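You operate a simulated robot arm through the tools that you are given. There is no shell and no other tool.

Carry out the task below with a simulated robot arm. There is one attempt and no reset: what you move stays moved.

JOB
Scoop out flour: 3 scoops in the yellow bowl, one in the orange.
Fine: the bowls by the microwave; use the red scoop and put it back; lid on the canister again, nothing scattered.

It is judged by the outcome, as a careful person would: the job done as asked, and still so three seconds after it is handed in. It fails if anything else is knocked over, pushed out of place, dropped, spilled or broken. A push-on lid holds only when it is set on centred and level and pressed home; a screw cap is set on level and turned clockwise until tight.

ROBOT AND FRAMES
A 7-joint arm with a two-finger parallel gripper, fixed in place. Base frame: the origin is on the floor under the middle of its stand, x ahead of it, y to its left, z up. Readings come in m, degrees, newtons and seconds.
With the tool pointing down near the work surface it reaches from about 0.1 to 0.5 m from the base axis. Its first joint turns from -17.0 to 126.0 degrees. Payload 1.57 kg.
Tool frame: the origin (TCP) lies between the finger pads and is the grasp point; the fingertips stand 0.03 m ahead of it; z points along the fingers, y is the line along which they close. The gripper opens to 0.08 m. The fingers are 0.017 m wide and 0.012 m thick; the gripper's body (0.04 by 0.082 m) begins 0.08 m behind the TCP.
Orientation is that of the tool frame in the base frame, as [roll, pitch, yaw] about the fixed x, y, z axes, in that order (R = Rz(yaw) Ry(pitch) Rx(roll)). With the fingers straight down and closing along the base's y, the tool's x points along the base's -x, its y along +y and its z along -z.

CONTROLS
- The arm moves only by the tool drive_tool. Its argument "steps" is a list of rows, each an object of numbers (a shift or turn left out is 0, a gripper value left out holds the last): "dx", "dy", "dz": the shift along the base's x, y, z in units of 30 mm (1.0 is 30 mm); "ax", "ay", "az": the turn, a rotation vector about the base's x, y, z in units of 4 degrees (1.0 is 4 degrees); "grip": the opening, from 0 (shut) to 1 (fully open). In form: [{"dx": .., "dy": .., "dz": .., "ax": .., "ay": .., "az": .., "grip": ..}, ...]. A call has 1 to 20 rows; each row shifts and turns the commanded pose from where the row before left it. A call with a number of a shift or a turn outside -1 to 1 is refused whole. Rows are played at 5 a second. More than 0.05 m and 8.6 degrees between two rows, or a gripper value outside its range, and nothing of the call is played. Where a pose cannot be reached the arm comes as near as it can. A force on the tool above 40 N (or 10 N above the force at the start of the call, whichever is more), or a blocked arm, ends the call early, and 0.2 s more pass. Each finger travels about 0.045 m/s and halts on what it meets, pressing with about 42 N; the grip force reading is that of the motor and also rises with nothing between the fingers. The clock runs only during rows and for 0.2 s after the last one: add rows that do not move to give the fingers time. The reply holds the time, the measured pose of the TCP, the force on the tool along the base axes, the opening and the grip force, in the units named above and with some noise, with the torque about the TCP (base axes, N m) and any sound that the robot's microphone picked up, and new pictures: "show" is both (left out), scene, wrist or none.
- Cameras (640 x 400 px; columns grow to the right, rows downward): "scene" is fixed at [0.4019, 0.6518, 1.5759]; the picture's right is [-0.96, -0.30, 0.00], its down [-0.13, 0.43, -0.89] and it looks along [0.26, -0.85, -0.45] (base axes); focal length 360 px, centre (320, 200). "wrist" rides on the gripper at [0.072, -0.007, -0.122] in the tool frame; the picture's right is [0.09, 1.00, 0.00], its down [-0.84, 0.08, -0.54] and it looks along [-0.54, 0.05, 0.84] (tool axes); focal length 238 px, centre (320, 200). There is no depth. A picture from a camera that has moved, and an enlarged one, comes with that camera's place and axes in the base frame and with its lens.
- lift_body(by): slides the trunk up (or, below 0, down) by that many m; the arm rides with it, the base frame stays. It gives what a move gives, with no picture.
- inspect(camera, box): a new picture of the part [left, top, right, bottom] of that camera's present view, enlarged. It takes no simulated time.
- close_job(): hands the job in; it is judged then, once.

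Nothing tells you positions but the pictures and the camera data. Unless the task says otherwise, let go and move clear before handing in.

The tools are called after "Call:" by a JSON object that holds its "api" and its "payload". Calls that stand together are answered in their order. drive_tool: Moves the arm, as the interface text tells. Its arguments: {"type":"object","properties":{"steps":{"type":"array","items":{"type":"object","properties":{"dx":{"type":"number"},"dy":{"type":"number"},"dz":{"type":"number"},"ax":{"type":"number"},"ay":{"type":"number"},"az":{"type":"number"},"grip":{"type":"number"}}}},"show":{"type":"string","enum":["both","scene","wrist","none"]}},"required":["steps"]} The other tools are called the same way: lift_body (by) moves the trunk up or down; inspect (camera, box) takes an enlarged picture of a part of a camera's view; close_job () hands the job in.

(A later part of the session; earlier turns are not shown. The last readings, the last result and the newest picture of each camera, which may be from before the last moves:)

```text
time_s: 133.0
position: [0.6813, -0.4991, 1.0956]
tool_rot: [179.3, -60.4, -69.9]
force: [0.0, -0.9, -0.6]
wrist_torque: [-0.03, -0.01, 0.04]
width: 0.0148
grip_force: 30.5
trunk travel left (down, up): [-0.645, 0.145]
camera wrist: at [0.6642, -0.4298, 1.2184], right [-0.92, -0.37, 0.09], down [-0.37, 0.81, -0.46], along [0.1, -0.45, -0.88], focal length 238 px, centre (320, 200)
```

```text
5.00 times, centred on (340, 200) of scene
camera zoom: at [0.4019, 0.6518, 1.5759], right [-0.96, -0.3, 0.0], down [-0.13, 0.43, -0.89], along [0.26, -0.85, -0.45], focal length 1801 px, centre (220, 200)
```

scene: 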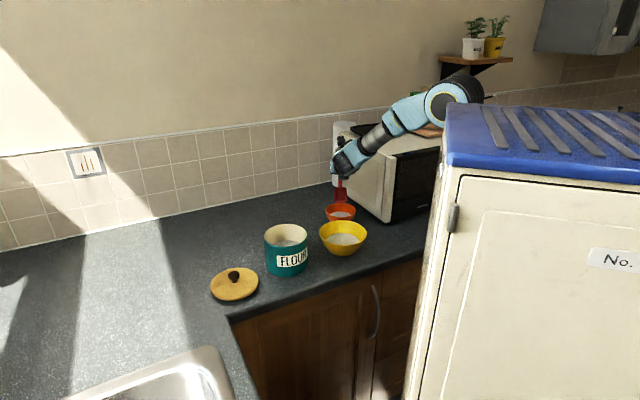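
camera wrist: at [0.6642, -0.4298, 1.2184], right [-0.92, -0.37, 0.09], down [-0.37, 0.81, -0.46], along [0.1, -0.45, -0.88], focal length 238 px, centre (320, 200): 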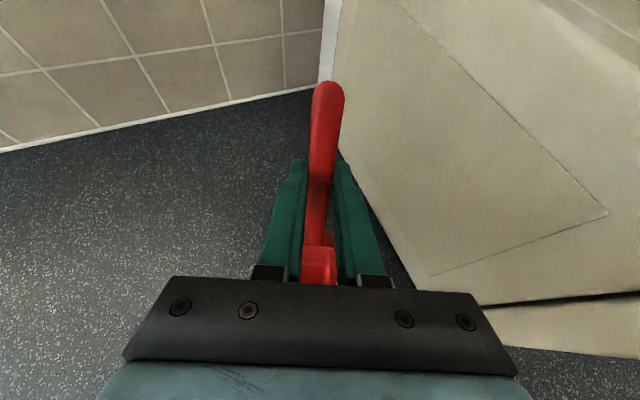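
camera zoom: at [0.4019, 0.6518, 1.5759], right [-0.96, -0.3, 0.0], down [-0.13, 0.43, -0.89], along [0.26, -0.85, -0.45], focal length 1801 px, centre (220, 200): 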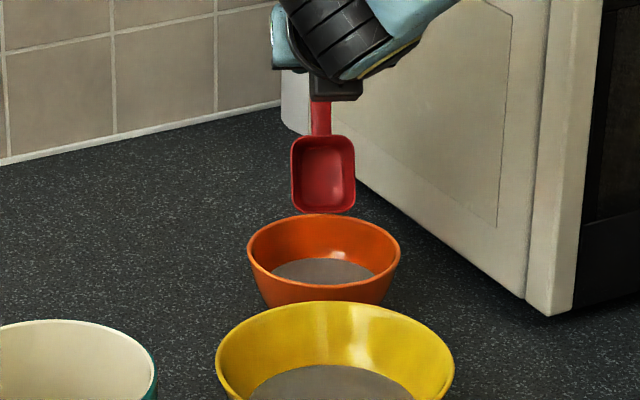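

One scoop is in the orange bowl, clean. Now I raise the scoop, level it, and take it back toward its place.

Call:
{"api": "drive_tool", "payload": {"steps": [{"dz": 0.6}, {"dz": 0.8}, {"dz": 0.8, "dx": 0.5, "dy": 0.4}, {"dx": 0.8, "dy": 0.6, "ax": 0.94, "ay": 0.342}, {"dx": 0.8, "dy": 0.6, "ax": 0.94, "ay": 0.342}, {"ax": 0.94, "ay": 0.342}, {"ax": 0.94, "ay": 0.342}, {"ax": 0.94, "ay": 0.342}, {"ax": 0.94, "ay": 0.342}, {"ax": 0.94, "ay": 0.342}, {"ax": 0.94, "ay": 0.342}, {"ax": 0.94, "ay": 0.342}, {"ax": 0.94, "ay": 0.342}, {"ax": 0.94, "ay": 0.342}, {"ax": 0.94, "ay": 0.342}, {"ax": 0.94, "ay": 0.342}, {"ax": 0.94, "ay": 0.342}, {"ax": 0.94, "ay": 0.342}, {}], "show": "scene"}}

Call:
{"api": "drive_tool", "payload": {"steps": [{"az": -1}, {"az": -1}, {"az": -1}, {"az": -1}, {"az": -1}, {"az": -1}, {"az": -1}, {"az": -1}, {"az": -1}, {"az": -1}, {"az": -1}, {"az": -1}, {"az": -1}, {"az": -1}, {"az": -1}, {"az": -1}, {"az": -0.35}, {}]}}

Call:
{"api": "inspect", "payload": {"camera": "scene", "box": [260, 130, 380, 230]}}

```text
time_s: 137.0
position: [0.7442, -0.452, 1.1627]
tool_rot: [179.3, -0.2, -69.9]
force: [-0.5, 0.3, -0.3]
wrist_torque: [-0.03, -0.03, 0.0]
width: 0.0148
grip_force: 30.8
trunk travel left (down, up): [-0.645, 0.145]
```

scene: 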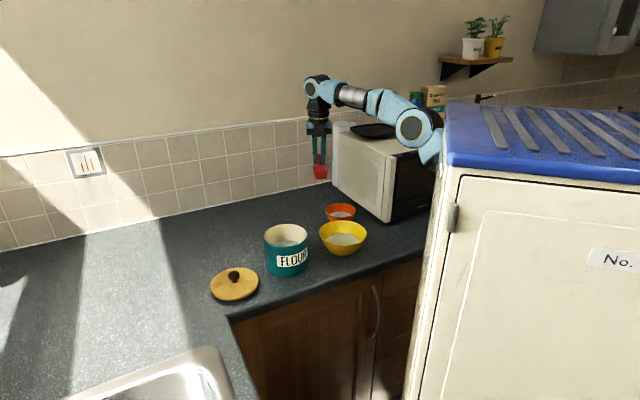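

```text
time_s: 140.8
position: [0.745, -0.4521, 1.1625]
tool_rot: [179.2, -0.2, -135.4]
force: [1.1, 0.5, -0.1]
wrist_torque: [0.02, 0.01, -0.01]
width: 0.0146
grip_force: 31.4
trunk travel left (down, up): [-0.645, 0.145]
camera wrist: at [0.6988, -0.507, 1.2839], right [-0.77, 0.64, 0.01], down [0.55, 0.64, 0.54], along [0.34, 0.42, -0.84], focal length 238 px, centre (320, 200)
```

scene: 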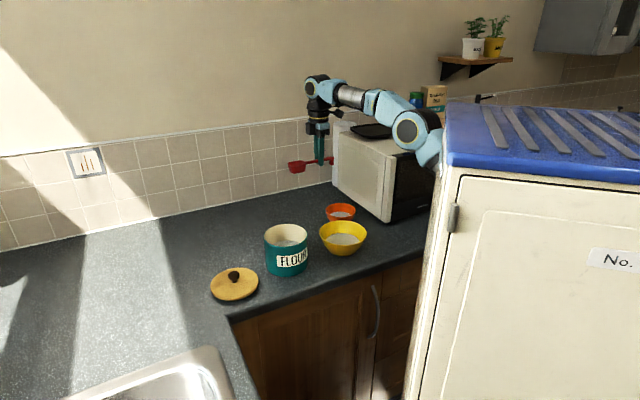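
wrist: 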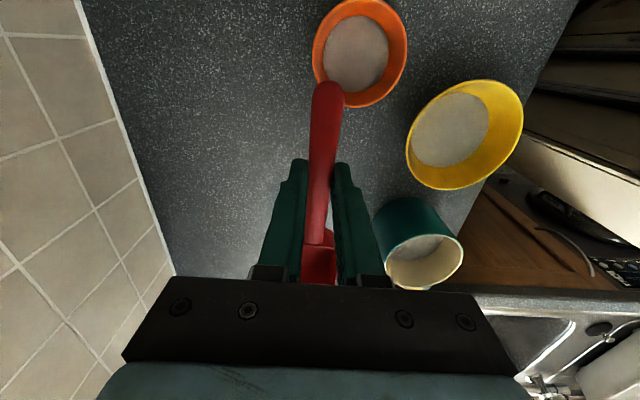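

```text
4.00 times, centred on (320, 180) of scene
camera zoom: at [0.4019, 0.6518, 1.5759], right [-0.96, -0.3, 0.0], down [-0.13, 0.43, -0.89], along [0.26, -0.85, -0.45], focal length 1440 px, centre (320, 280)
```

zoom: 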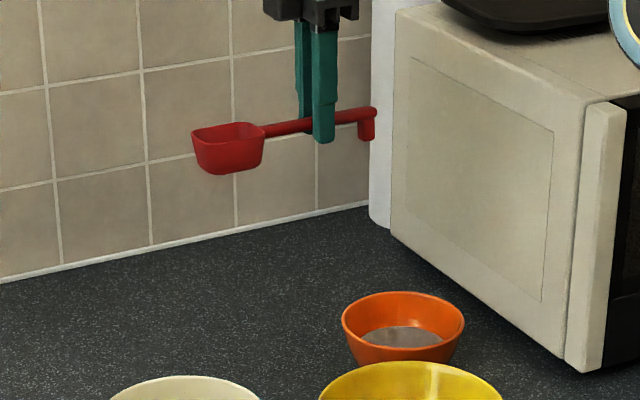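

The scoop is oriented as it originally lay. I move to just beside its original spot (about 9 mm further from the orange bowl) and come down.

Call:
{"api": "drive_tool", "payload": {"steps": [{"dx": 0.6, "dy": 0.1}, {"dx": 0.44, "dy": 0.04}, {"dz": -0.8}, {"dz": -1}, {"dz": -1}, {"dz": -1}, {"dz": -1}, {"dz": -0.8}, {"dz": -0.4}, {}]}}

Call:
{"api": "inspect", "payload": {"camera": "scene", "box": [270, 160, 370, 240]}}

Call:
{"api": "inspect", "payload": {"camera": "wrist", "box": [220, 40, 460, 220]}}

```text
time_s: 143.0
position: [0.7751, -0.4478, 0.9822]
tool_rot: [179.3, -0.2, -135.3]
force: [-0.2, 0.6, 0.1]
wrist_torque: [-0.01, -0.04, 0.03]
width: 0.0151
grip_force: 30.6
trunk travel left (down, up): [-0.645, 0.145]
camera wrist: at [0.7297, -0.503, 1.104], right [-0.77, 0.64, 0.01], down [0.55, 0.64, 0.54], along [0.34, 0.42, -0.84], focal length 238 px, centre (320, 200)
```

scene: 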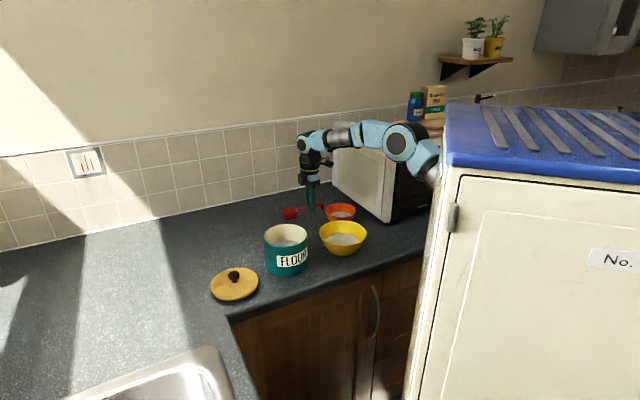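
wrist: 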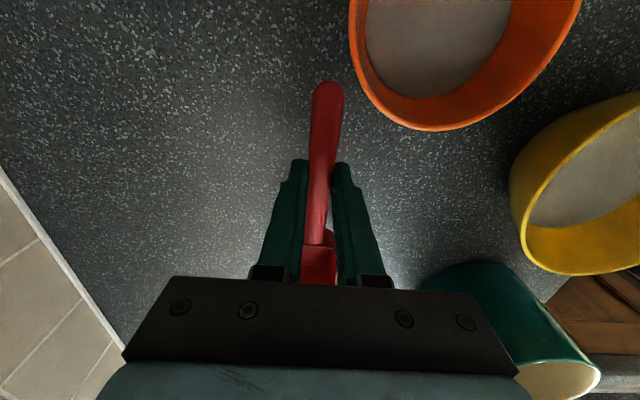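

```text
5.00 times, centred on (320, 200) of scene
camera zoom: at [0.4019, 0.6518, 1.5759], right [-0.96, -0.3, 0.0], down [-0.13, 0.43, -0.89], along [0.26, -0.85, -0.45], focal length 1801 px, centre (320, 200)
```

zoom: 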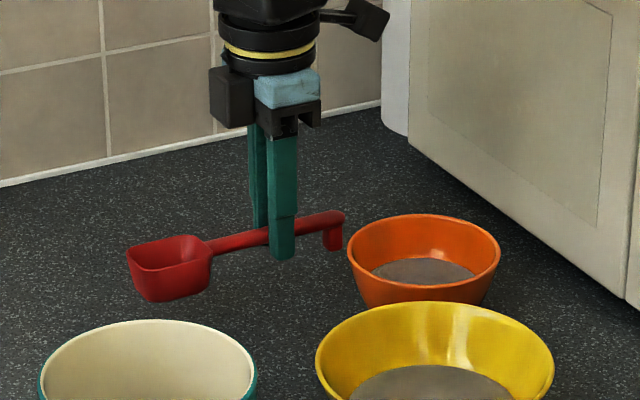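

```text
2.22 times, centred on (340, 130) of wrist
camera zoom: at [0.7297, -0.503, 1.104], right [-0.77, 0.64, 0.01], down [0.55, 0.64, 0.54], along [0.34, 0.42, -0.84], focal length 530 px, centre (276, 356)
```

zoom: 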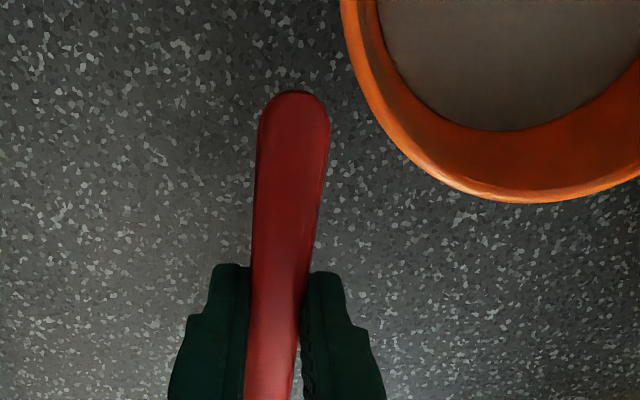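

Good clearance everywhere. Lowering the last 3 cm until the scoop touches down.

Call:
{"api": "drive_tool", "payload": {"steps": [{"dz": -0.4}, {"dz": -0.3}, {"dz": -0.2}, {"dz": -0.1}, {}], "show": "none"}}

```text
time_s: 144.2
position: [0.7753, -0.447, 0.9521]
tool_rot: [179.3, -0.1, -135.4]
force: [-0.1, -0.1, 1.2]
wrist_torque: [0.08, -0.13, -0.01]
width: 0.0149
grip_force: 30.2
trunk travel left (down, up): [-0.645, 0.145]
```

Call:
{"api": "drive_tool", "payload": {"steps": [{"dz": -0.05}, {"dz": -0.04}, {}], "show": "scene"}}

Call:
{"api": "inspect", "payload": {"camera": "scene", "box": [270, 160, 370, 240]}}

```text
time_s: 145.0
position: [0.7742, -0.4465, 0.9496]
tool_rot: [179.4, -0.2, -135.4]
force: [-1.1, 0.0, 10.4]
wrist_torque: [0.19, -0.33, 0.04]
width: 0.0147
grip_force: 30.8
trunk travel left (down, up): [-0.645, 0.145]
```

scene: 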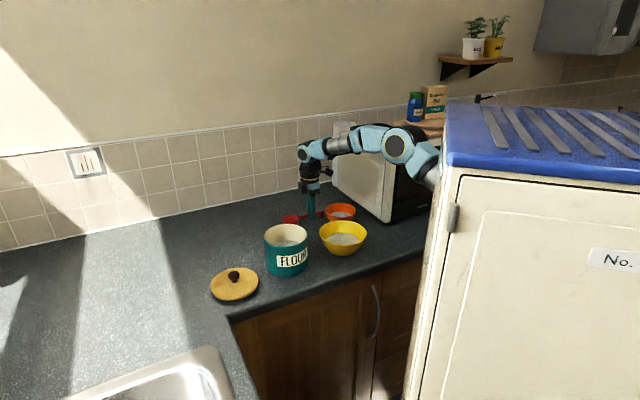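

```text
5.00 times, centred on (320, 200) of scene
camera zoom: at [0.4019, 0.6518, 1.5759], right [-0.96, -0.3, 0.0], down [-0.13, 0.43, -0.89], along [0.26, -0.85, -0.45], focal length 1801 px, centre (320, 200)
```

zoom: 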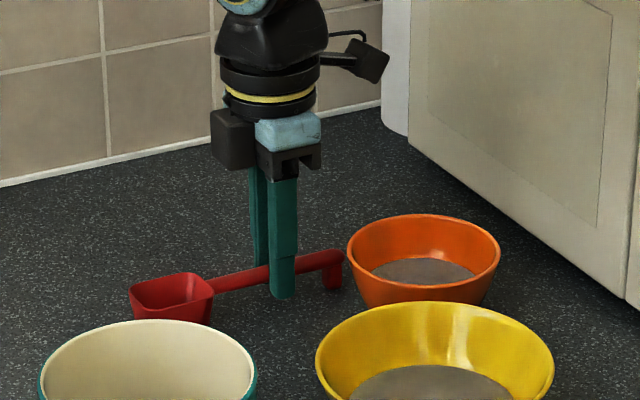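

The scoop is resting on the counter. I release with a moderate opening and rise straight up.

Call:
{"api": "drive_tool", "payload": {"steps": [{"dz": 0.04}, {"grip": 0.35}, {"grip": 0.55}, {"grip": 0.55}, {"grip": 0.55}, {"dz": 0.4}, {"dz": 0.8}, {"dz": 1}, {"dz": 1}, {"dz": 1}, {"dz": 1}, {}]}}

Call:
{"api": "inspect", "payload": {"camera": "scene", "box": [270, 160, 370, 240]}}

```text
time_s: 147.6
position: [0.7763, -0.4469, 1.1068]
tool_rot: [179.3, -0.2, -135.3]
force: [0.3, -0.4, 1.5]
wrist_torque: [-0.01, 0.01, 0.0]
width: 0.0439
grip_force: 0.1
trunk travel left (down, up): [-0.645, 0.145]
camera wrist: at [0.7301, -0.5025, 1.2282], right [-0.77, 0.64, 0.01], down [0.55, 0.64, 0.54], along [0.34, 0.42, -0.84], focal length 238 px, centre (320, 200)
```

scene: 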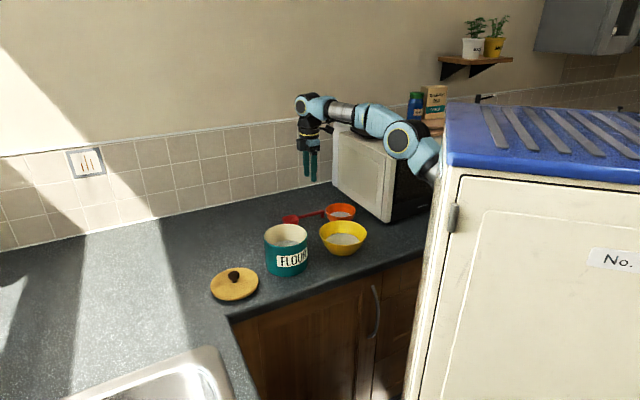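
wrist: 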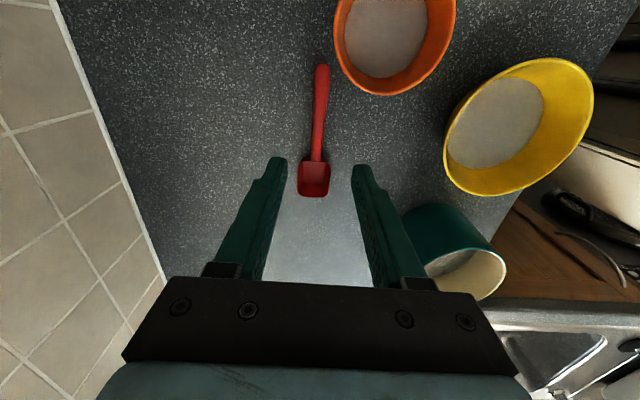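

```text
5.00 times, centred on (320, 200) of scene
camera zoom: at [0.4019, 0.6518, 1.5759], right [-0.96, -0.3, 0.0], down [-0.13, 0.43, -0.89], along [0.26, -0.85, -0.45], focal length 1801 px, centre (320, 200)
```

zoom: 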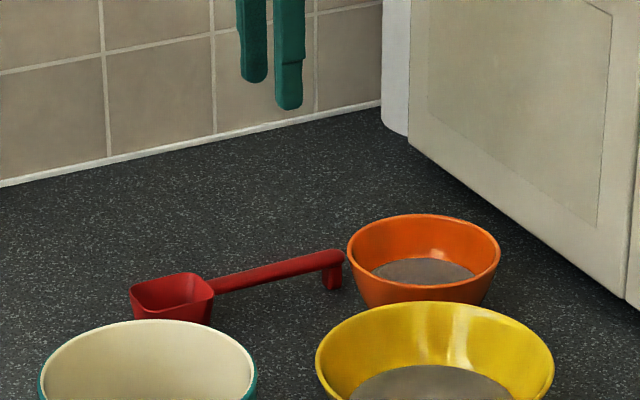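

The scoop is back in place, level, right by the orange bowl. Next I go back to the lid: rotate to the nominal yaw and fly over to it.

Call:
{"api": "drive_tool", "payload": {"steps": [{"dz": 0.8, "az": -1, "grip": 0.85}, {"dz": 0.6, "az": -1, "dy": 0.4}, {"az": -1, "dy": 0.8}, {"az": -1, "dy": 1}, {"az": -1, "dy": 1, "dx": 0.1}, {"az": -1, "dy": 1, "dx": 0.2}, {"az": -1, "dy": 1, "dx": 0.2}, {"az": -1, "dy": 1, "dx": 0.2}, {"az": -1, "dy": 1, "dx": 0.2}, {"az": -1, "dy": 1, "dx": 0.3}, {"az": -1, "dy": 1, "dx": 0.3}, {"az": -0.17, "dy": 1, "dx": 0.3}, {"dy": 1, "dx": 0.2}, {"dy": 1, "dx": 0.2}, {"dy": 0.8}, {}]}}

Call:
{"api": "inspect", "payload": {"camera": "wrist", "box": [220, 40, 420, 200]}}

```text
time_s: 151.0
position: [0.8412, -0.0576, 1.1491]
tool_rot: [179.3, -0.2, -180.0]
force: [-0.4, 0.2, -0.2]
wrist_torque: [-0.03, 0.02, -0.02]
width: 0.0682
grip_force: 0.3
trunk travel left (down, up): [-0.645, 0.145]
camera wrist: at [0.7688, -0.0646, 1.2704], right [-0.09, 1.0, 0.01], down [0.84, 0.07, 0.54], along [0.54, 0.06, -0.84], focal length 238 px, centre (320, 200)
```

scene: 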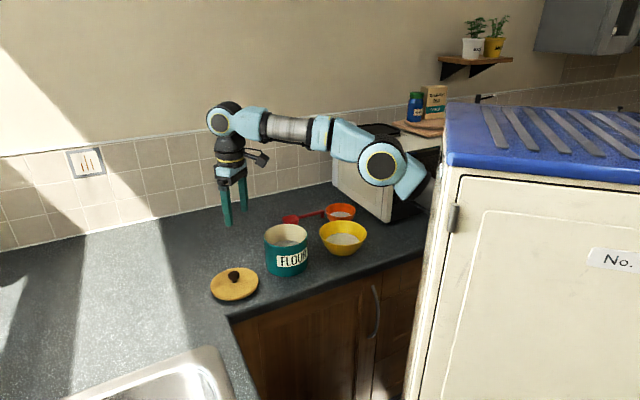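
wrist: 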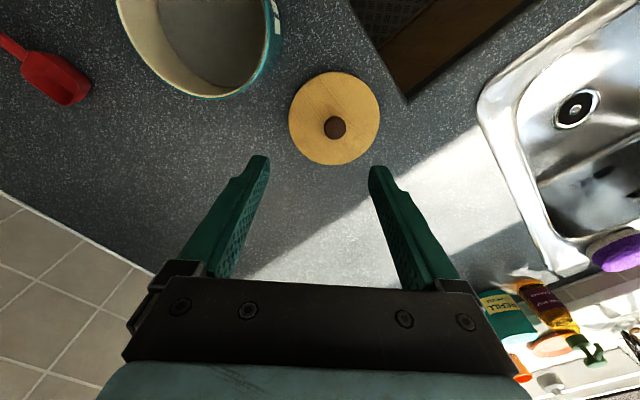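

```text
2.50 times, centred on (320, 120) of wrist
camera zoom: at [0.7688, -0.0646, 1.2704], right [-0.09, 1.0, 0.01], down [0.84, 0.07, 0.54], along [0.54, 0.06, -0.84], focal length 596 px, centre (320, 400)
```

zoom: 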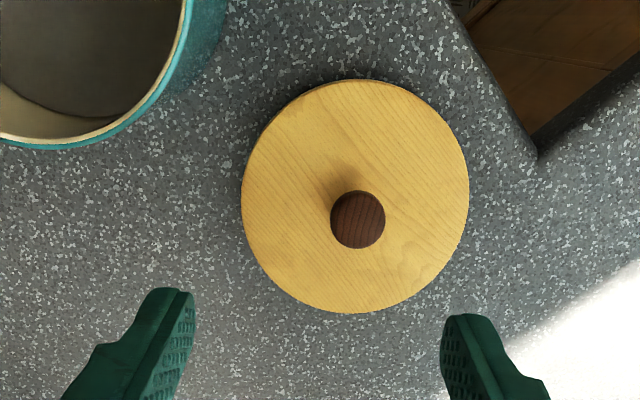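

The knob is at about (0.858, -0.033). I move above it, correct the small tool tilt, and descend partway to verify alignment.

Call:
{"api": "drive_tool", "payload": {"steps": [{"dx": 0.28, "dy": 0.4, "ax": -0.175}, {"dx": 0.28, "dy": 0.41}, {"dz": -1}, {"dz": -1}, {"dz": -1}, {"dz": -1}, {"dz": -1}, {"dz": -0.3}, {}]}}

Call:
{"api": "inspect", "payload": {"camera": "wrist", "box": [220, 60, 420, 240]}}

```text
time_s: 153.0
position: [0.8523, -0.0345, 0.9884]
tool_rot: [-180.0, -0.2, 180.0]
force: [-1.0, -0.7, 0.2]
wrist_torque: [0.0, -0.01, 0.0]
width: 0.0682
grip_force: 0.1
out of reach, approached as far as the arm can: row 2
trunk travel left (down, up): [-0.645, 0.145]
camera wrist: at [0.7809, -0.0403, 1.1101], right [-0.09, 1.0, 0.0], down [0.84, 0.08, 0.54], along [0.54, 0.05, -0.84], focal length 238 px, centre (320, 200)
```

scene: 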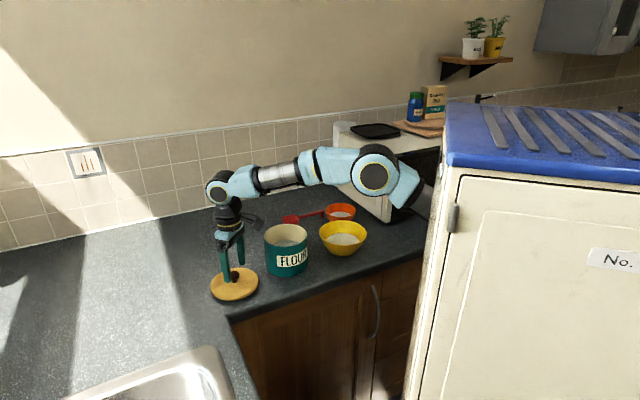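
wrist: 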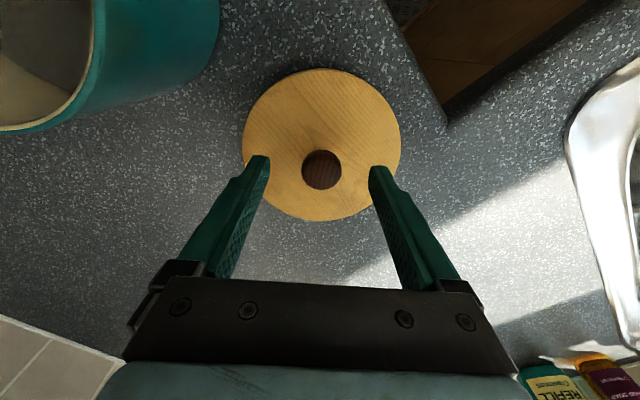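

```text
2.22 times, centred on (320, 150) of wrist
camera zoom: at [0.7809, -0.0403, 1.1101], right [-0.09, 1.0, 0.0], down [0.84, 0.08, 0.54], along [0.54, 0.05, -0.84], focal length 530 px, centre (320, 311)
```

zoom: 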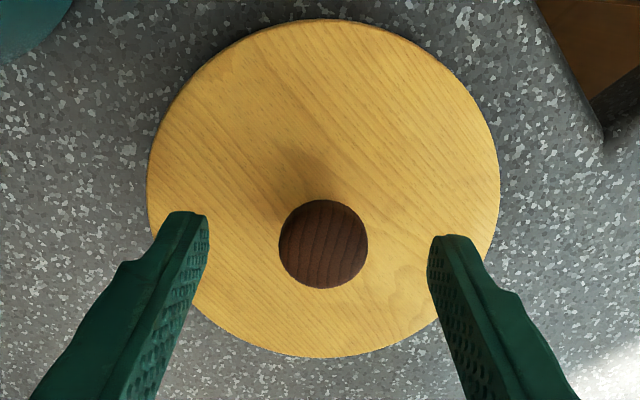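

The knob is 5 mm further in x; I shift that bit while lowering, then close on it.

Call:
{"api": "drive_tool", "payload": {"steps": [{"dx": 0.18, "dy": 0.04, "dz": -0.4}, {"dz": -0.4}, {"dz": -0.15}, {}]}}

Call:
{"api": "inspect", "payload": {"camera": "scene", "box": [180, 220, 300, 310]}}

```text
time_s: 154.0
position: [0.8585, -0.0327, 0.9596]
tool_rot: [-180.0, -0.3, -180.0]
force: [0.3, -0.2, 0.3]
wrist_torque: [0.03, -0.01, 0.0]
width: 0.068
grip_force: 0.0
trunk travel left (down, up): [-0.645, 0.145]
camera wrist: at [0.7868, -0.0391, 1.0816], right [-0.09, 1.0, 0.0], down [0.84, 0.08, 0.54], along [0.54, 0.05, -0.84], focal length 238 px, centre (320, 200)
```

scene: 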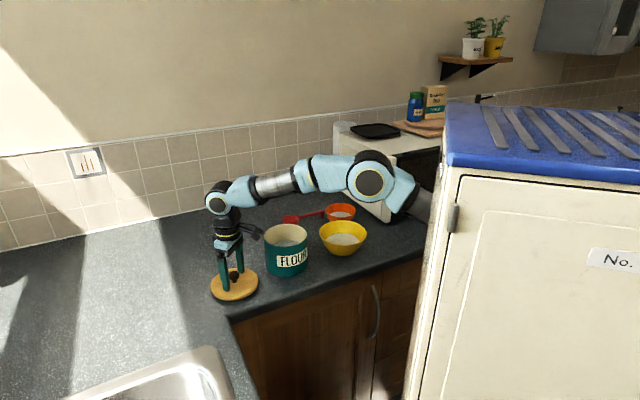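
wrist: 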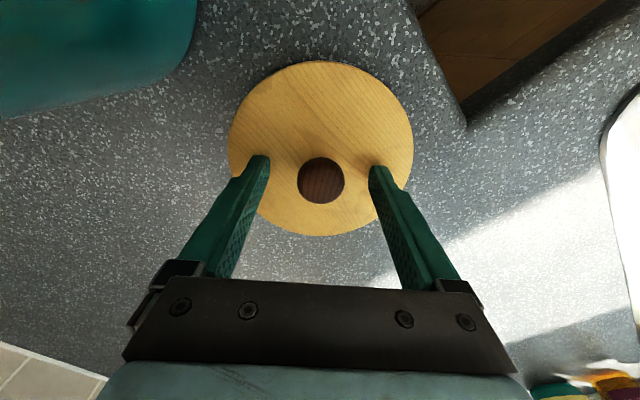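

```text
4.44 times, centred on (240, 265) of scene
camera zoom: at [0.4019, 0.6518, 1.5759], right [-0.96, -0.3, 0.0], down [-0.13, 0.43, -0.89], along [0.26, -0.85, -0.45], focal length 1601 px, centre (676, -89)
```

zoom: 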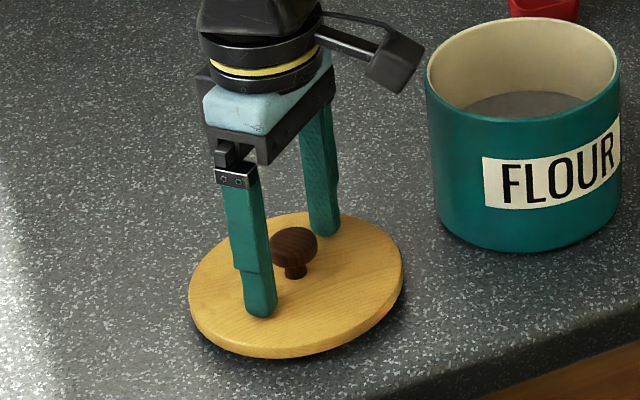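

The knob is between the fingers and the lid sits flat. Closing.

Call:
{"api": "drive_tool", "payload": {"steps": [{"grip": 0.0}, {"grip": 0.0}, {"grip": 0.0}, {"grip": 0.0}, {"grip": 0.0}, {}]}}

Call:
{"api": "inspect", "payload": {"camera": "wrist", "box": [220, 60, 420, 240]}}

```text
time_s: 155.4
position: [0.859, -0.0324, 0.9606]
tool_rot: [179.9, -0.3, -179.9]
force: [-0.6, -0.2, 0.3]
wrist_torque: [0.0, -0.01, -0.01]
width: 0.0279
grip_force: 37.8
trunk travel left (down, up): [-0.645, 0.145]
camera wrist: at [0.7868, -0.039, 1.0818], right [-0.09, 1.0, 0.0], down [0.84, 0.08, 0.54], along [0.54, 0.05, -0.84], focal length 238 px, centre (320, 200)
```

scene: 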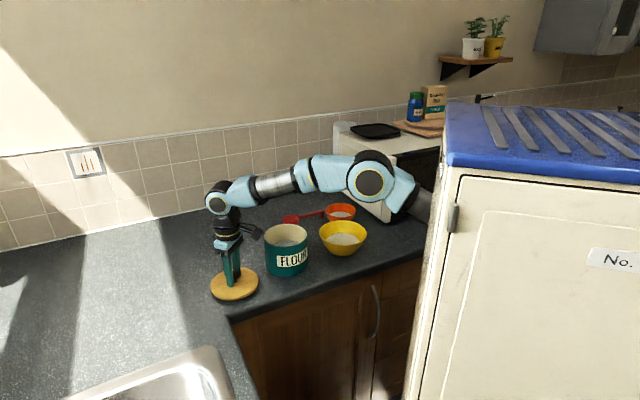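
wrist: 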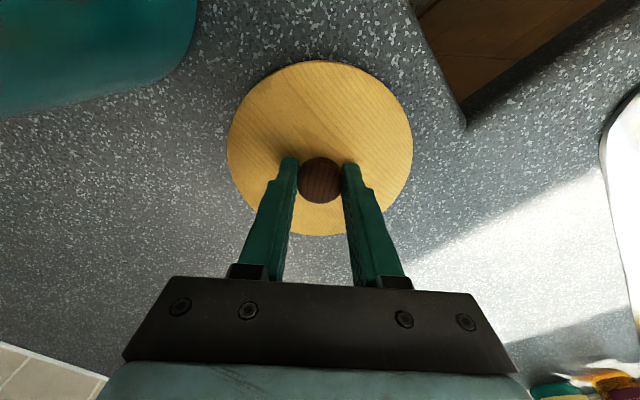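

```text
2.22 times, centred on (320, 150) of wrist
camera zoom: at [0.7868, -0.039, 1.0818], right [-0.09, 1.0, 0.0], down [0.84, 0.08, 0.54], along [0.54, 0.05, -0.84], focal length 530 px, centre (320, 311)
```

zoom: 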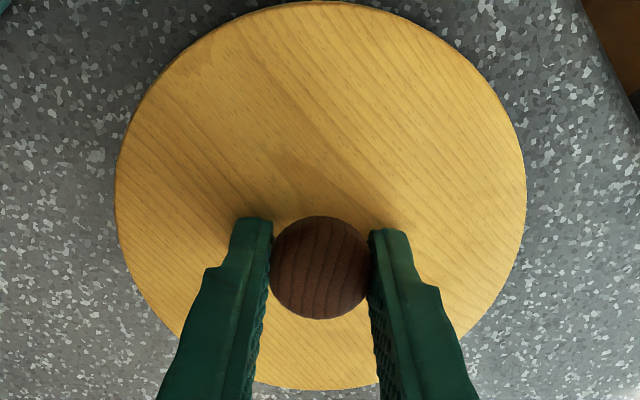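

The lid is held by its knob. I lift it and move back over the canister to the same pose I had right after removal, so I can compare alignment.

Call:
{"api": "drive_tool", "payload": {"steps": [{"dz": 0.4}, {"dz": 0.8}, {"dz": 1}, {"dz": 1}, {"dz": 1, "dx": -0.2}, {"dz": 1, "dx": -0.4, "dy": -0.4}, {"dz": 0.8, "dx": -0.5, "dy": -0.8}, {"dz": 0.6, "dx": -0.6, "dy": -0.9}, {"dz": 0.4, "dx": -0.6, "dy": -0.9}, {"dx": -0.5, "dy": -0.9}, {"dx": -0.35, "dy": -0.5}, {"dx": -0.13, "dy": -0.27}, {}]}}

Call:
{"api": "inspect", "payload": {"camera": "scene", "box": [240, 180, 340, 280]}}

```text
time_s: 158.2
position: [0.7591, -0.1727, 1.1697]
tool_rot: [180.0, -0.2, 180.0]
force: [1.0, -0.1, -0.3]
wrist_torque: [-0.02, 0.03, -0.01]
width: 0.0279
grip_force: 38.4
trunk travel left (down, up): [-0.645, 0.145]
camera wrist: at [0.6877, -0.1794, 1.292], right [-0.09, 1.0, 0.0], down [0.84, 0.08, 0.54], along [0.54, 0.05, -0.84], focal length 238 px, centre (320, 200)
```

scene: 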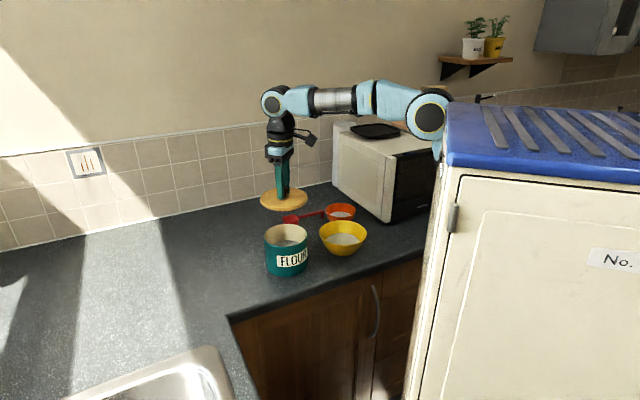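
wrist: 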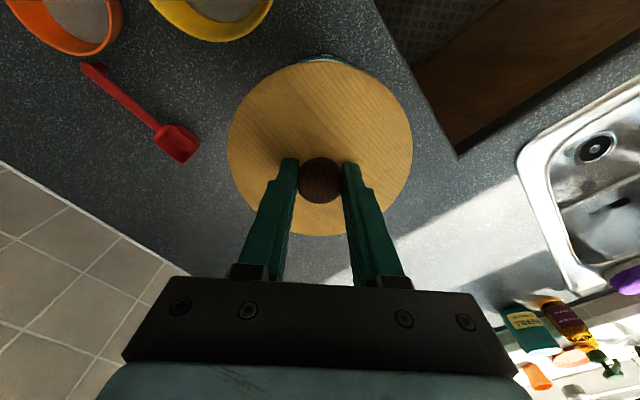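

```text
4.00 times, centred on (290, 230) of scene
camera zoom: at [0.4019, 0.6518, 1.5759], right [-0.96, -0.3, 0.0], down [-0.13, 0.43, -0.89], along [0.26, -0.85, -0.45], focal length 1440 px, centre (440, 80)
```

zoom: 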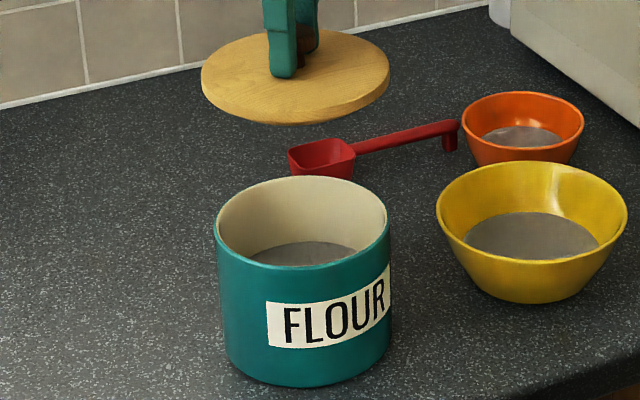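

The picture matches the one from removal closely. I'll zoom to confirm that the canister hasn't shifted and the lid is centred over it.

Call:
{"api": "inspect", "payload": {"camera": "wrist", "box": [270, 40, 370, 100]}}

Call:
{"api": "inspect", "payload": {"camera": "scene", "box": [250, 180, 320, 280]}}

```text
6.40 times, centred on (320, 70) of wrist
camera zoom: at [0.6877, -0.1794, 1.292], right [-0.09, 1.0, 0.0], down [0.84, 0.08, 0.54], along [0.54, 0.05, -0.84], focal length 1525 px, centre (320, 1032)
```

zoom: 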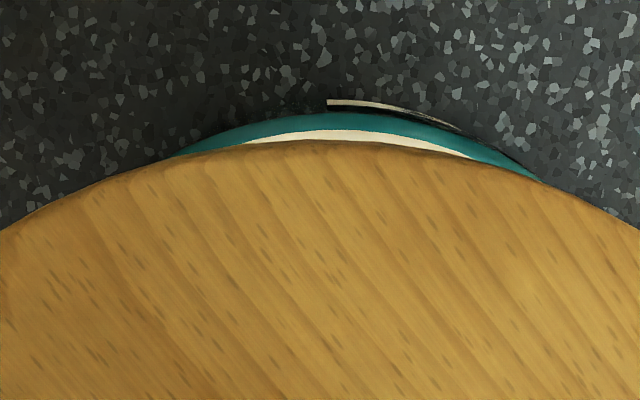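

```text
4.00 times, centred on (285, 230) of scene
camera zoom: at [0.4019, 0.6518, 1.5759], right [-0.96, -0.3, 0.0], down [-0.13, 0.43, -0.89], along [0.26, -0.85, -0.45], focal length 1440 px, centre (460, 80)
```

zoom: 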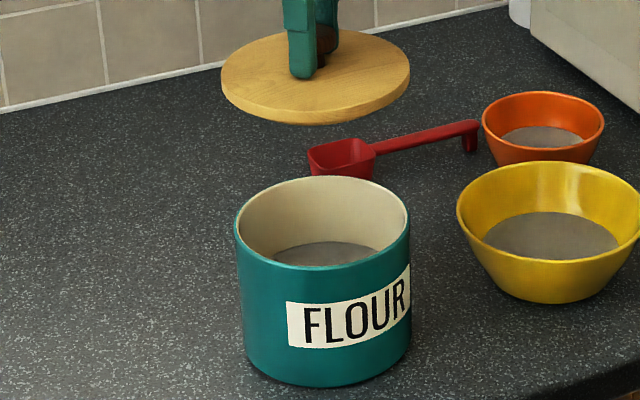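

Alignment looks within a couple of millimetres. I'll lower to just above the rim and compare the lid overhang with the original pictures before seating it.

Call:
{"api": "drive_tool", "payload": {"steps": [{"dz": -0.8}, {"dz": -0.8}, {"dz": -0.8}, {"dz": -0.5}, {"dz": -0.2}, {}]}}

Call:
{"api": "inspect", "payload": {"camera": "scene", "box": [255, 215, 320, 280]}}

Call:
{"api": "inspect", "payload": {"camera": "wrist", "box": [220, 40, 420, 100]}}

```text
time_s: 159.6
position: [0.7597, -0.1723, 1.0774]
tool_rot: [179.9, -0.1, 180.0]
force: [-0.8, 0.1, -0.9]
wrist_torque: [-0.03, 0.01, -0.02]
width: 0.028
grip_force: 38.5
trunk travel left (down, up): [-0.645, 0.145]
camera wrist: at [0.6879, -0.1793, 1.1988], right [-0.09, 1.0, 0.0], down [0.84, 0.08, 0.54], along [0.54, 0.05, -0.84], focal length 238 px, centre (320, 200)
```

scene: 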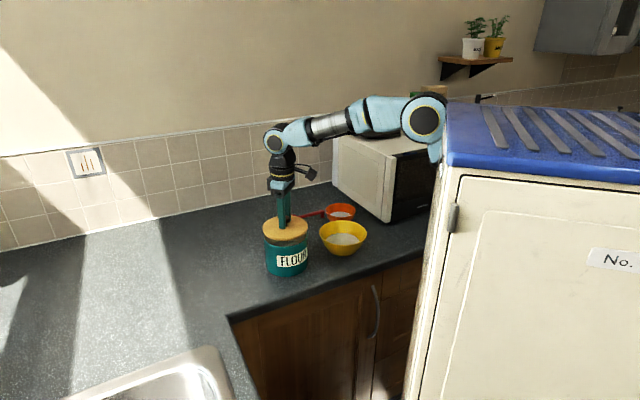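
wrist: 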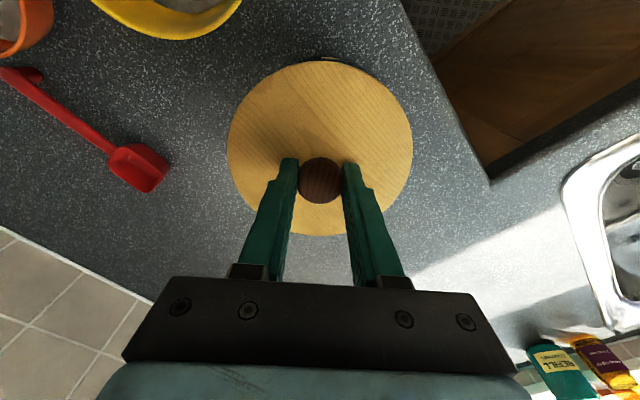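

```text
6.15 times, centred on (288, 248) of scene
camera zoom: at [0.4019, 0.6518, 1.5759], right [-0.96, -0.3, 0.0], down [-0.13, 0.43, -0.89], along [0.26, -0.85, -0.45], focal length 2216 px, centre (520, -92)
```

zoom: 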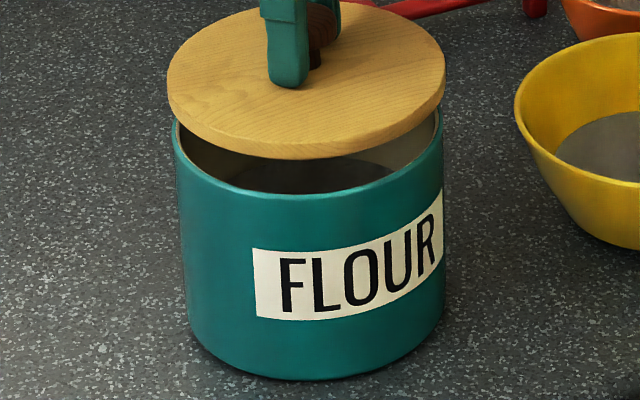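

```text
3.20 times, centred on (320, 70) of wrist
camera zoom: at [0.6879, -0.1793, 1.1988], right [-0.09, 1.0, 0.0], down [0.84, 0.08, 0.54], along [0.54, 0.05, -0.84], focal length 763 px, centre (320, 616)
```

zoom: 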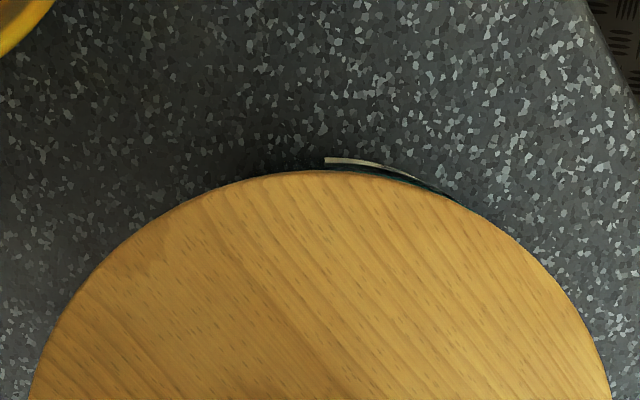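

The lid looks centred over the canister within about a millimetre or two. I'll lower gently in small steps and watch the force and torque.

Call:
{"api": "drive_tool", "payload": {"steps": [{"dz": -0.15}, {"dz": -0.1}, {"dz": -0.05}, {}], "show": "none"}}

Call:
{"api": "inspect", "payload": {"camera": "scene", "box": [255, 215, 320, 280]}}

```text
time_s: 160.6
position: [0.7612, -0.1719, 1.0677]
tool_rot: [180.0, -0.2, 179.9]
force: [-0.2, 0.9, 0.5]
wrist_torque: [0.03, -0.01, 0.02]
width: 0.028
grip_force: 38.5
trunk travel left (down, up): [-0.645, 0.145]
```

```text
6.15 times, centred on (288, 248) of scene
camera zoom: at [0.4019, 0.6518, 1.5759], right [-0.96, -0.3, 0.0], down [-0.13, 0.43, -0.89], along [0.26, -0.85, -0.45], focal length 2216 px, centre (520, -92)
```

zoom: 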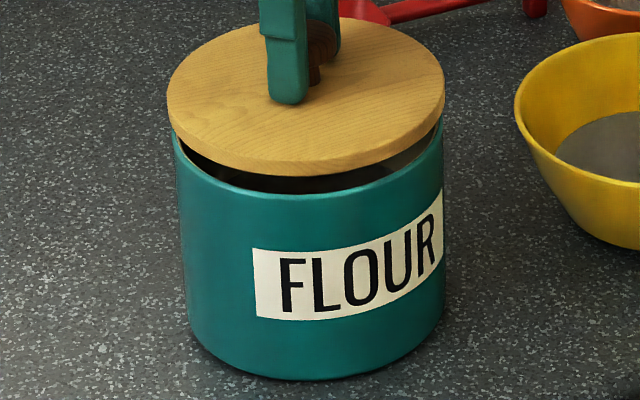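

Call:
{"api": "drive_tool", "payload": {"steps": [{"dz": -0.08}, {"dz": -0.07}, {}], "show": "none"}}

Call:
{"api": "inspect", "payload": {"camera": "scene", "box": [255, 215, 320, 280]}}

```text
time_s: 161.4
position: [0.7597, -0.1737, 1.0648]
tool_rot: [-180.0, -0.1, 179.9]
force: [0.6, -0.9, -0.2]
wrist_torque: [-0.02, 0.02, -0.02]
width: 0.028
grip_force: 38.1
trunk travel left (down, up): [-0.645, 0.145]
```

```text
6.15 times, centred on (288, 248) of scene
camera zoom: at [0.4019, 0.6518, 1.5759], right [-0.96, -0.3, 0.0], down [-0.13, 0.43, -0.89], along [0.26, -0.85, -0.45], focal length 2216 px, centre (520, -92)
```

zoom: 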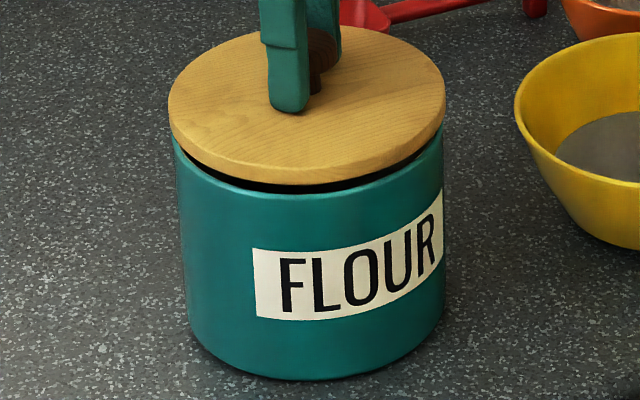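

Call:
{"api": "drive_tool", "payload": {"steps": [{"dz": -0.08}, {"dz": -0.07}, {}], "show": "none"}}

Call:
{"api": "inspect", "payload": {"camera": "scene", "box": [255, 215, 320, 280]}}

```text
time_s: 162.2
position: [0.7597, -0.1722, 1.0588]
tool_rot: [180.0, -0.3, 180.0]
force: [-1.2, 3.7, 1.0]
wrist_torque: [0.13, 0.04, 0.06]
width: 0.0279
grip_force: 37.9
trunk travel left (down, up): [-0.645, 0.145]
```

```text
6.15 times, centred on (288, 248) of scene
camera zoom: at [0.4019, 0.6518, 1.5759], right [-0.96, -0.3, 0.0], down [-0.13, 0.43, -0.89], along [0.26, -0.85, -0.45], focal length 2216 px, centre (520, -92)
```

zoom: 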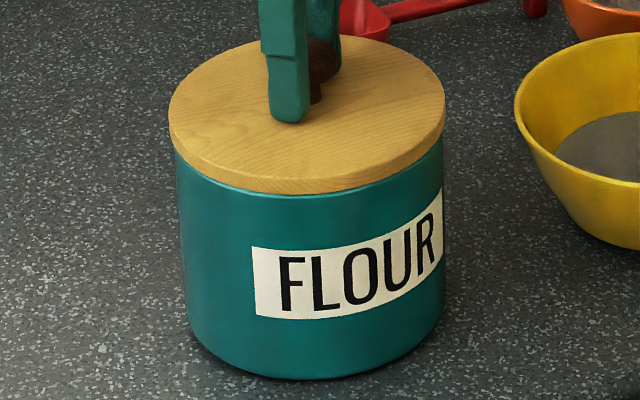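

I sense a small sideways force (+y 3.7 N), meaning the lid should shift slightly toward +y. I nudge by about 1 mm and re-check.

Call:
{"api": "drive_tool", "payload": {"steps": [{"dy": 0.035}, {}, {}], "show": "none"}}

```text
time_s: 163.0
position: [0.761, -0.1722, 1.0594]
tool_rot: [180.0, -0.2, 180.0]
force: [-1.8, 2.6, -2.0]
wrist_torque: [0.07, 0.03, -0.01]
width: 0.028
grip_force: 38.9
trunk travel left (down, up): [-0.645, 0.145]
```

Call:
{"api": "drive_tool", "payload": {"steps": [{"dy": 0.04, "dx": -0.03}, {}, {}], "show": "none"}}

```text
time_s: 163.8
position: [0.7585, -0.1722, 1.0584]
tool_rot: [179.9, -0.2, -180.0]
force: [0.0, 0.5, -0.1]
wrist_torque: [-0.01, 0.0, 0.01]
width: 0.028
grip_force: 38.2
trunk travel left (down, up): [-0.645, 0.145]
```

Lateral forces are now near zero, so the lid is centred. I continue down and press it home.

Call:
{"api": "drive_tool", "payload": {"steps": [{"dz": -0.05}, {"dz": -0.05}, {}], "show": "none"}}

Call:
{"api": "inspect", "payload": {"camera": "scene", "box": [255, 215, 320, 280]}}

```text
time_s: 164.6
position: [0.7597, -0.1707, 1.057]
tool_rot: [179.9, -0.1, 180.0]
force: [-0.3, 0.2, 7.7]
wrist_torque: [-0.01, 0.33, 0.02]
width: 0.0279
grip_force: 38.2
trunk travel left (down, up): [-0.645, 0.145]
```

```text
6.15 times, centred on (288, 248) of scene
camera zoom: at [0.4019, 0.6518, 1.5759], right [-0.96, -0.3, 0.0], down [-0.13, 0.43, -0.89], along [0.26, -0.85, -0.45], focal length 2216 px, centre (520, -92)
```

zoom: 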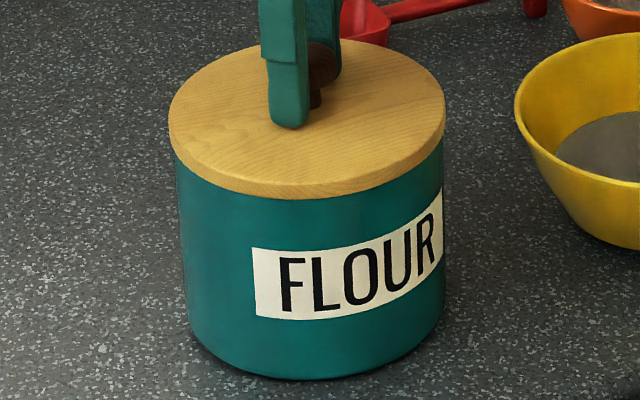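

Call:
{"api": "drive_tool", "payload": {"steps": [{"dz": -0.04}, {"dz": -0.03}, {}], "show": "none"}}

```text
time_s: 165.4
position: [0.7594, -0.1704, 1.0574]
tool_rot: [180.0, 0.1, 180.0]
force: [6.1, -2.5, 34.3]
wrist_torque: [0.02, 0.43, 0.05]
width: 0.0278
grip_force: 37.9
trunk travel left (down, up): [-0.645, 0.145]
```

Pressing at 34 N with no snap heard yet. I'll look closely at the seam before pressing harder.

Call:
{"api": "inspect", "payload": {"camera": "scene", "box": [258, 215, 314, 255]}}

Call:
{"api": "inspect", "payload": {"camera": "wrist", "box": [210, 40, 430, 250]}}

```text
10.00 times, centred on (286, 235) of scene
camera zoom: at [0.4019, 0.6518, 1.5759], right [-0.96, -0.3, 0.0], down [-0.13, 0.43, -0.89], along [0.26, -0.85, -0.45], focal length 3601 px, centre (660, -150)
```

zoom: 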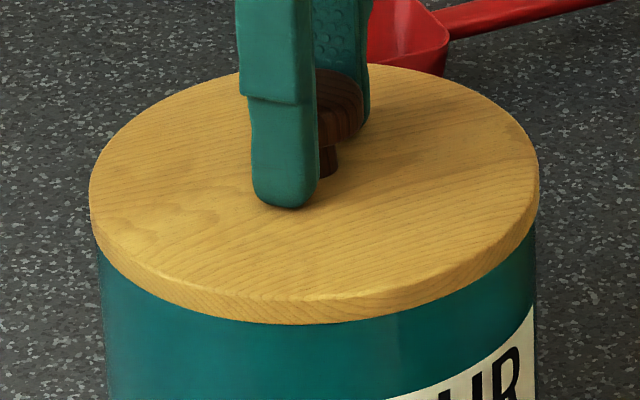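

```text
1.90 times, centred on (320, 145) of wrist
camera zoom: at [0.6866, -0.1769, 1.1782], right [-0.09, 1.0, 0.0], down [0.84, 0.08, 0.54], along [0.54, 0.05, -0.84], focal length 454 px, centre (320, 305)
```

zoom: 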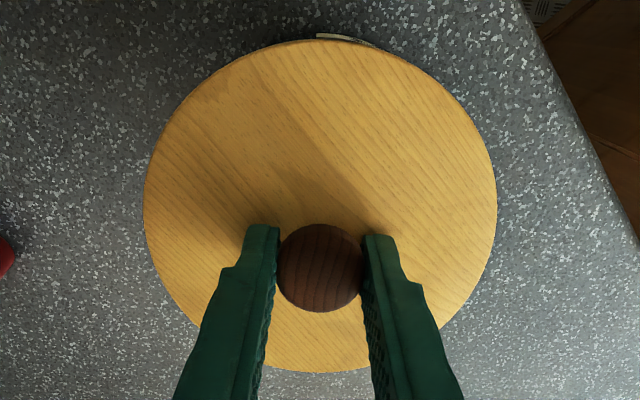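

The lid looks flush all round. I'll press a bit harder to be sure it's home.

Call:
{"api": "drive_tool", "payload": {"steps": [{"dz": -0.05}, {"dz": -0.05}, {}], "show": "none"}}

```text
time_s: 165.9
position: [0.7586, -0.1714, 1.0567]
tool_rot: [-179.9, 0.3, -180.0]
force: [-1.7, -0.3, 14.4]
wrist_torque: [0.04, 0.92, 0.06]
width: 0.0279
grip_force: 37.9
trunk travel left (down, up): [-0.645, 0.145]
stopped in row 2: the force on the tool passed its limit at 45 N (the readings are from after the stop); the commanded pose is now the measured one
```

There's a tilt torque (contact mostly on the robot side), so I'll correct pitch by under a degree and press again.

Call:
{"api": "drive_tool", "payload": {"steps": [{"ay": 0.15}, {"dz": -0.04, "ay": 0.05}, {"dz": -0.04}, {}], "show": "none"}}

```text
time_s: 167.0
position: [0.7603, -0.1705, 1.0562]
tool_rot: [-179.9, -0.2, 180.0]
force: [-2.6, 0.6, 15.0]
wrist_torque: [0.06, 0.83, 0.02]
width: 0.0279
grip_force: 38.2
trunk travel left (down, up): [-0.645, 0.145]
stopped in row 4: the force on the tool passed its limit at 41 N (the readings are from after the stop); the commanded pose is now the measured one
```

Still no snap heard. I'll release the knob and instead press with the two spread fingertips on the lid's top, which loads it evenly.

Call:
{"api": "drive_tool", "payload": {"steps": [{"dz": 0.1}, {"grip": 0.6}, {"grip": 0.85}, {"grip": 0.85}, {"grip": 0.85}, {"grip": 0.85}, {}]}}

Call:
{"api": "inspect", "payload": {"camera": "scene", "box": [258, 215, 314, 255]}}

```text
time_s: 168.6
position: [0.7617, -0.171, 1.0573]
tool_rot: [-180.0, -0.5, 179.9]
force: [-0.4, -0.3, -0.6]
wrist_torque: [0.01, -0.01, 0.01]
width: 0.0681
grip_force: 0.0
trunk travel left (down, up): [-0.645, 0.145]
heard: snap
camera wrist: at [0.69, -0.1772, 1.18], right [-0.09, 1.0, 0.0], down [0.84, 0.08, 0.54], along [0.53, 0.05, -0.84], focal length 238 px, centre (320, 200)
```

scene: 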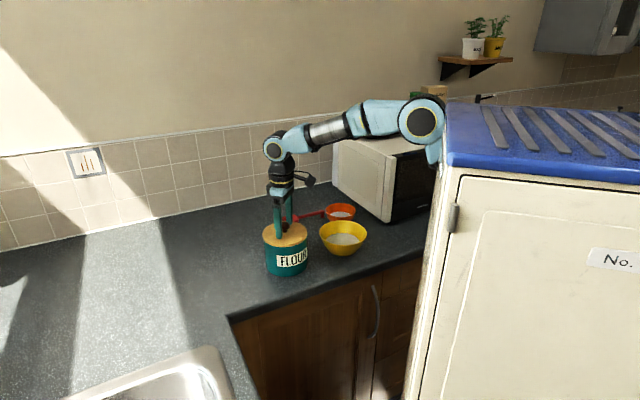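
wrist: 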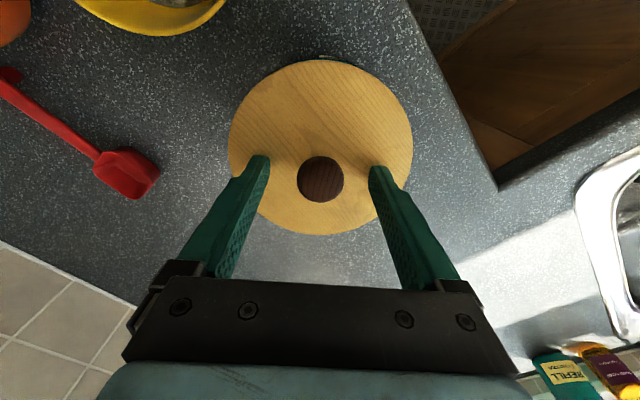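

```text
10.00 times, centred on (286, 235) of scene
camera zoom: at [0.4019, 0.6518, 1.5759], right [-0.96, -0.3, 0.0], down [-0.13, 0.43, -0.89], along [0.26, -0.85, -0.45], focal length 3601 px, centre (660, -150)
```

zoom: 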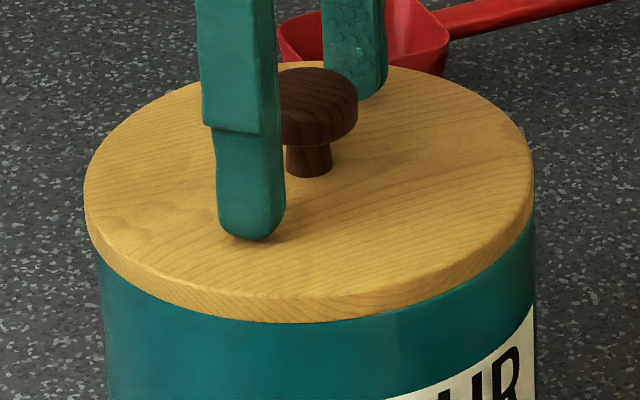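

A snap sounded during that release, but the lid also moved about 2 mm, so I need to verify its state. I'll zoom in on both edges of the lid.

Call:
{"api": "inspect", "payload": {"camera": "scene", "box": [258, 226, 282, 246]}}

Call:
{"api": "inspect", "payload": {"camera": "scene", "box": [292, 226, 316, 246]}}

Call:
{"api": "inspect", "payload": {"camera": "wrist", "box": [210, 40, 430, 250]}}

```text
16.00 times, centred on (270, 236) of scene
camera zoom: at [0.4019, 0.6518, 1.5759], right [-0.96, -0.3, 0.0], down [-0.13, 0.43, -0.89], along [0.26, -0.85, -0.45], focal length 5762 px, centre (1120, -376)
```

zoom: 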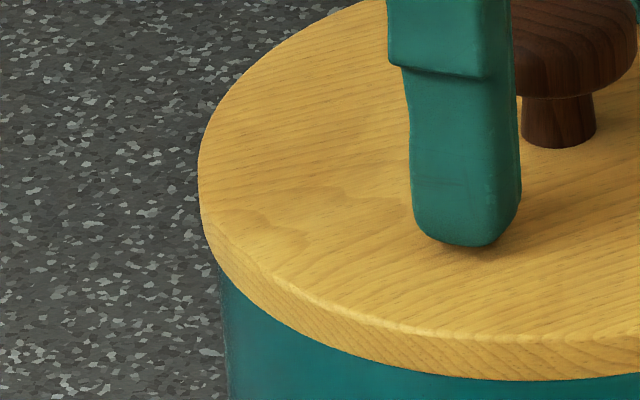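

```text
16.00 times, centred on (304, 236) of scene
camera zoom: at [0.4019, 0.6518, 1.5759], right [-0.96, -0.3, 0.0], down [-0.13, 0.43, -0.89], along [0.26, -0.85, -0.45], focal length 5762 px, centre (576, -376)
```

zoom: 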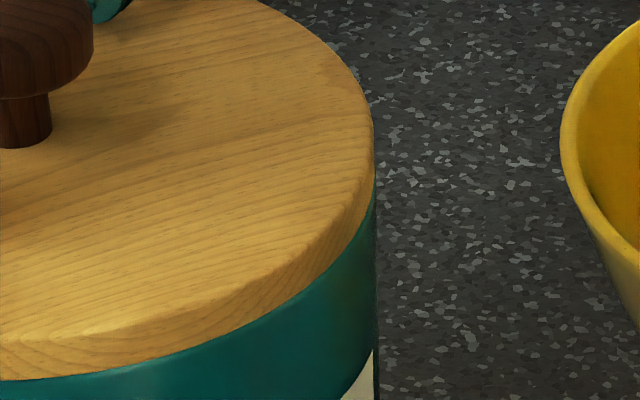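

```text
1.90 times, centred on (320, 145) of wrist
camera zoom: at [0.69, -0.1772, 1.18], right [-0.09, 1.0, 0.0], down [0.84, 0.08, 0.54], along [0.53, 0.05, -0.84], focal length 454 px, centre (320, 305)
```

zoom: 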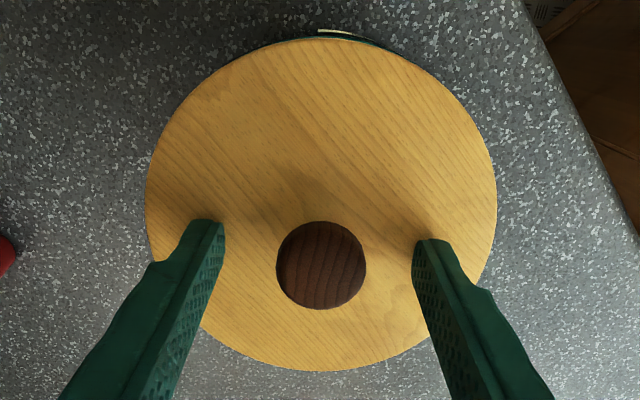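

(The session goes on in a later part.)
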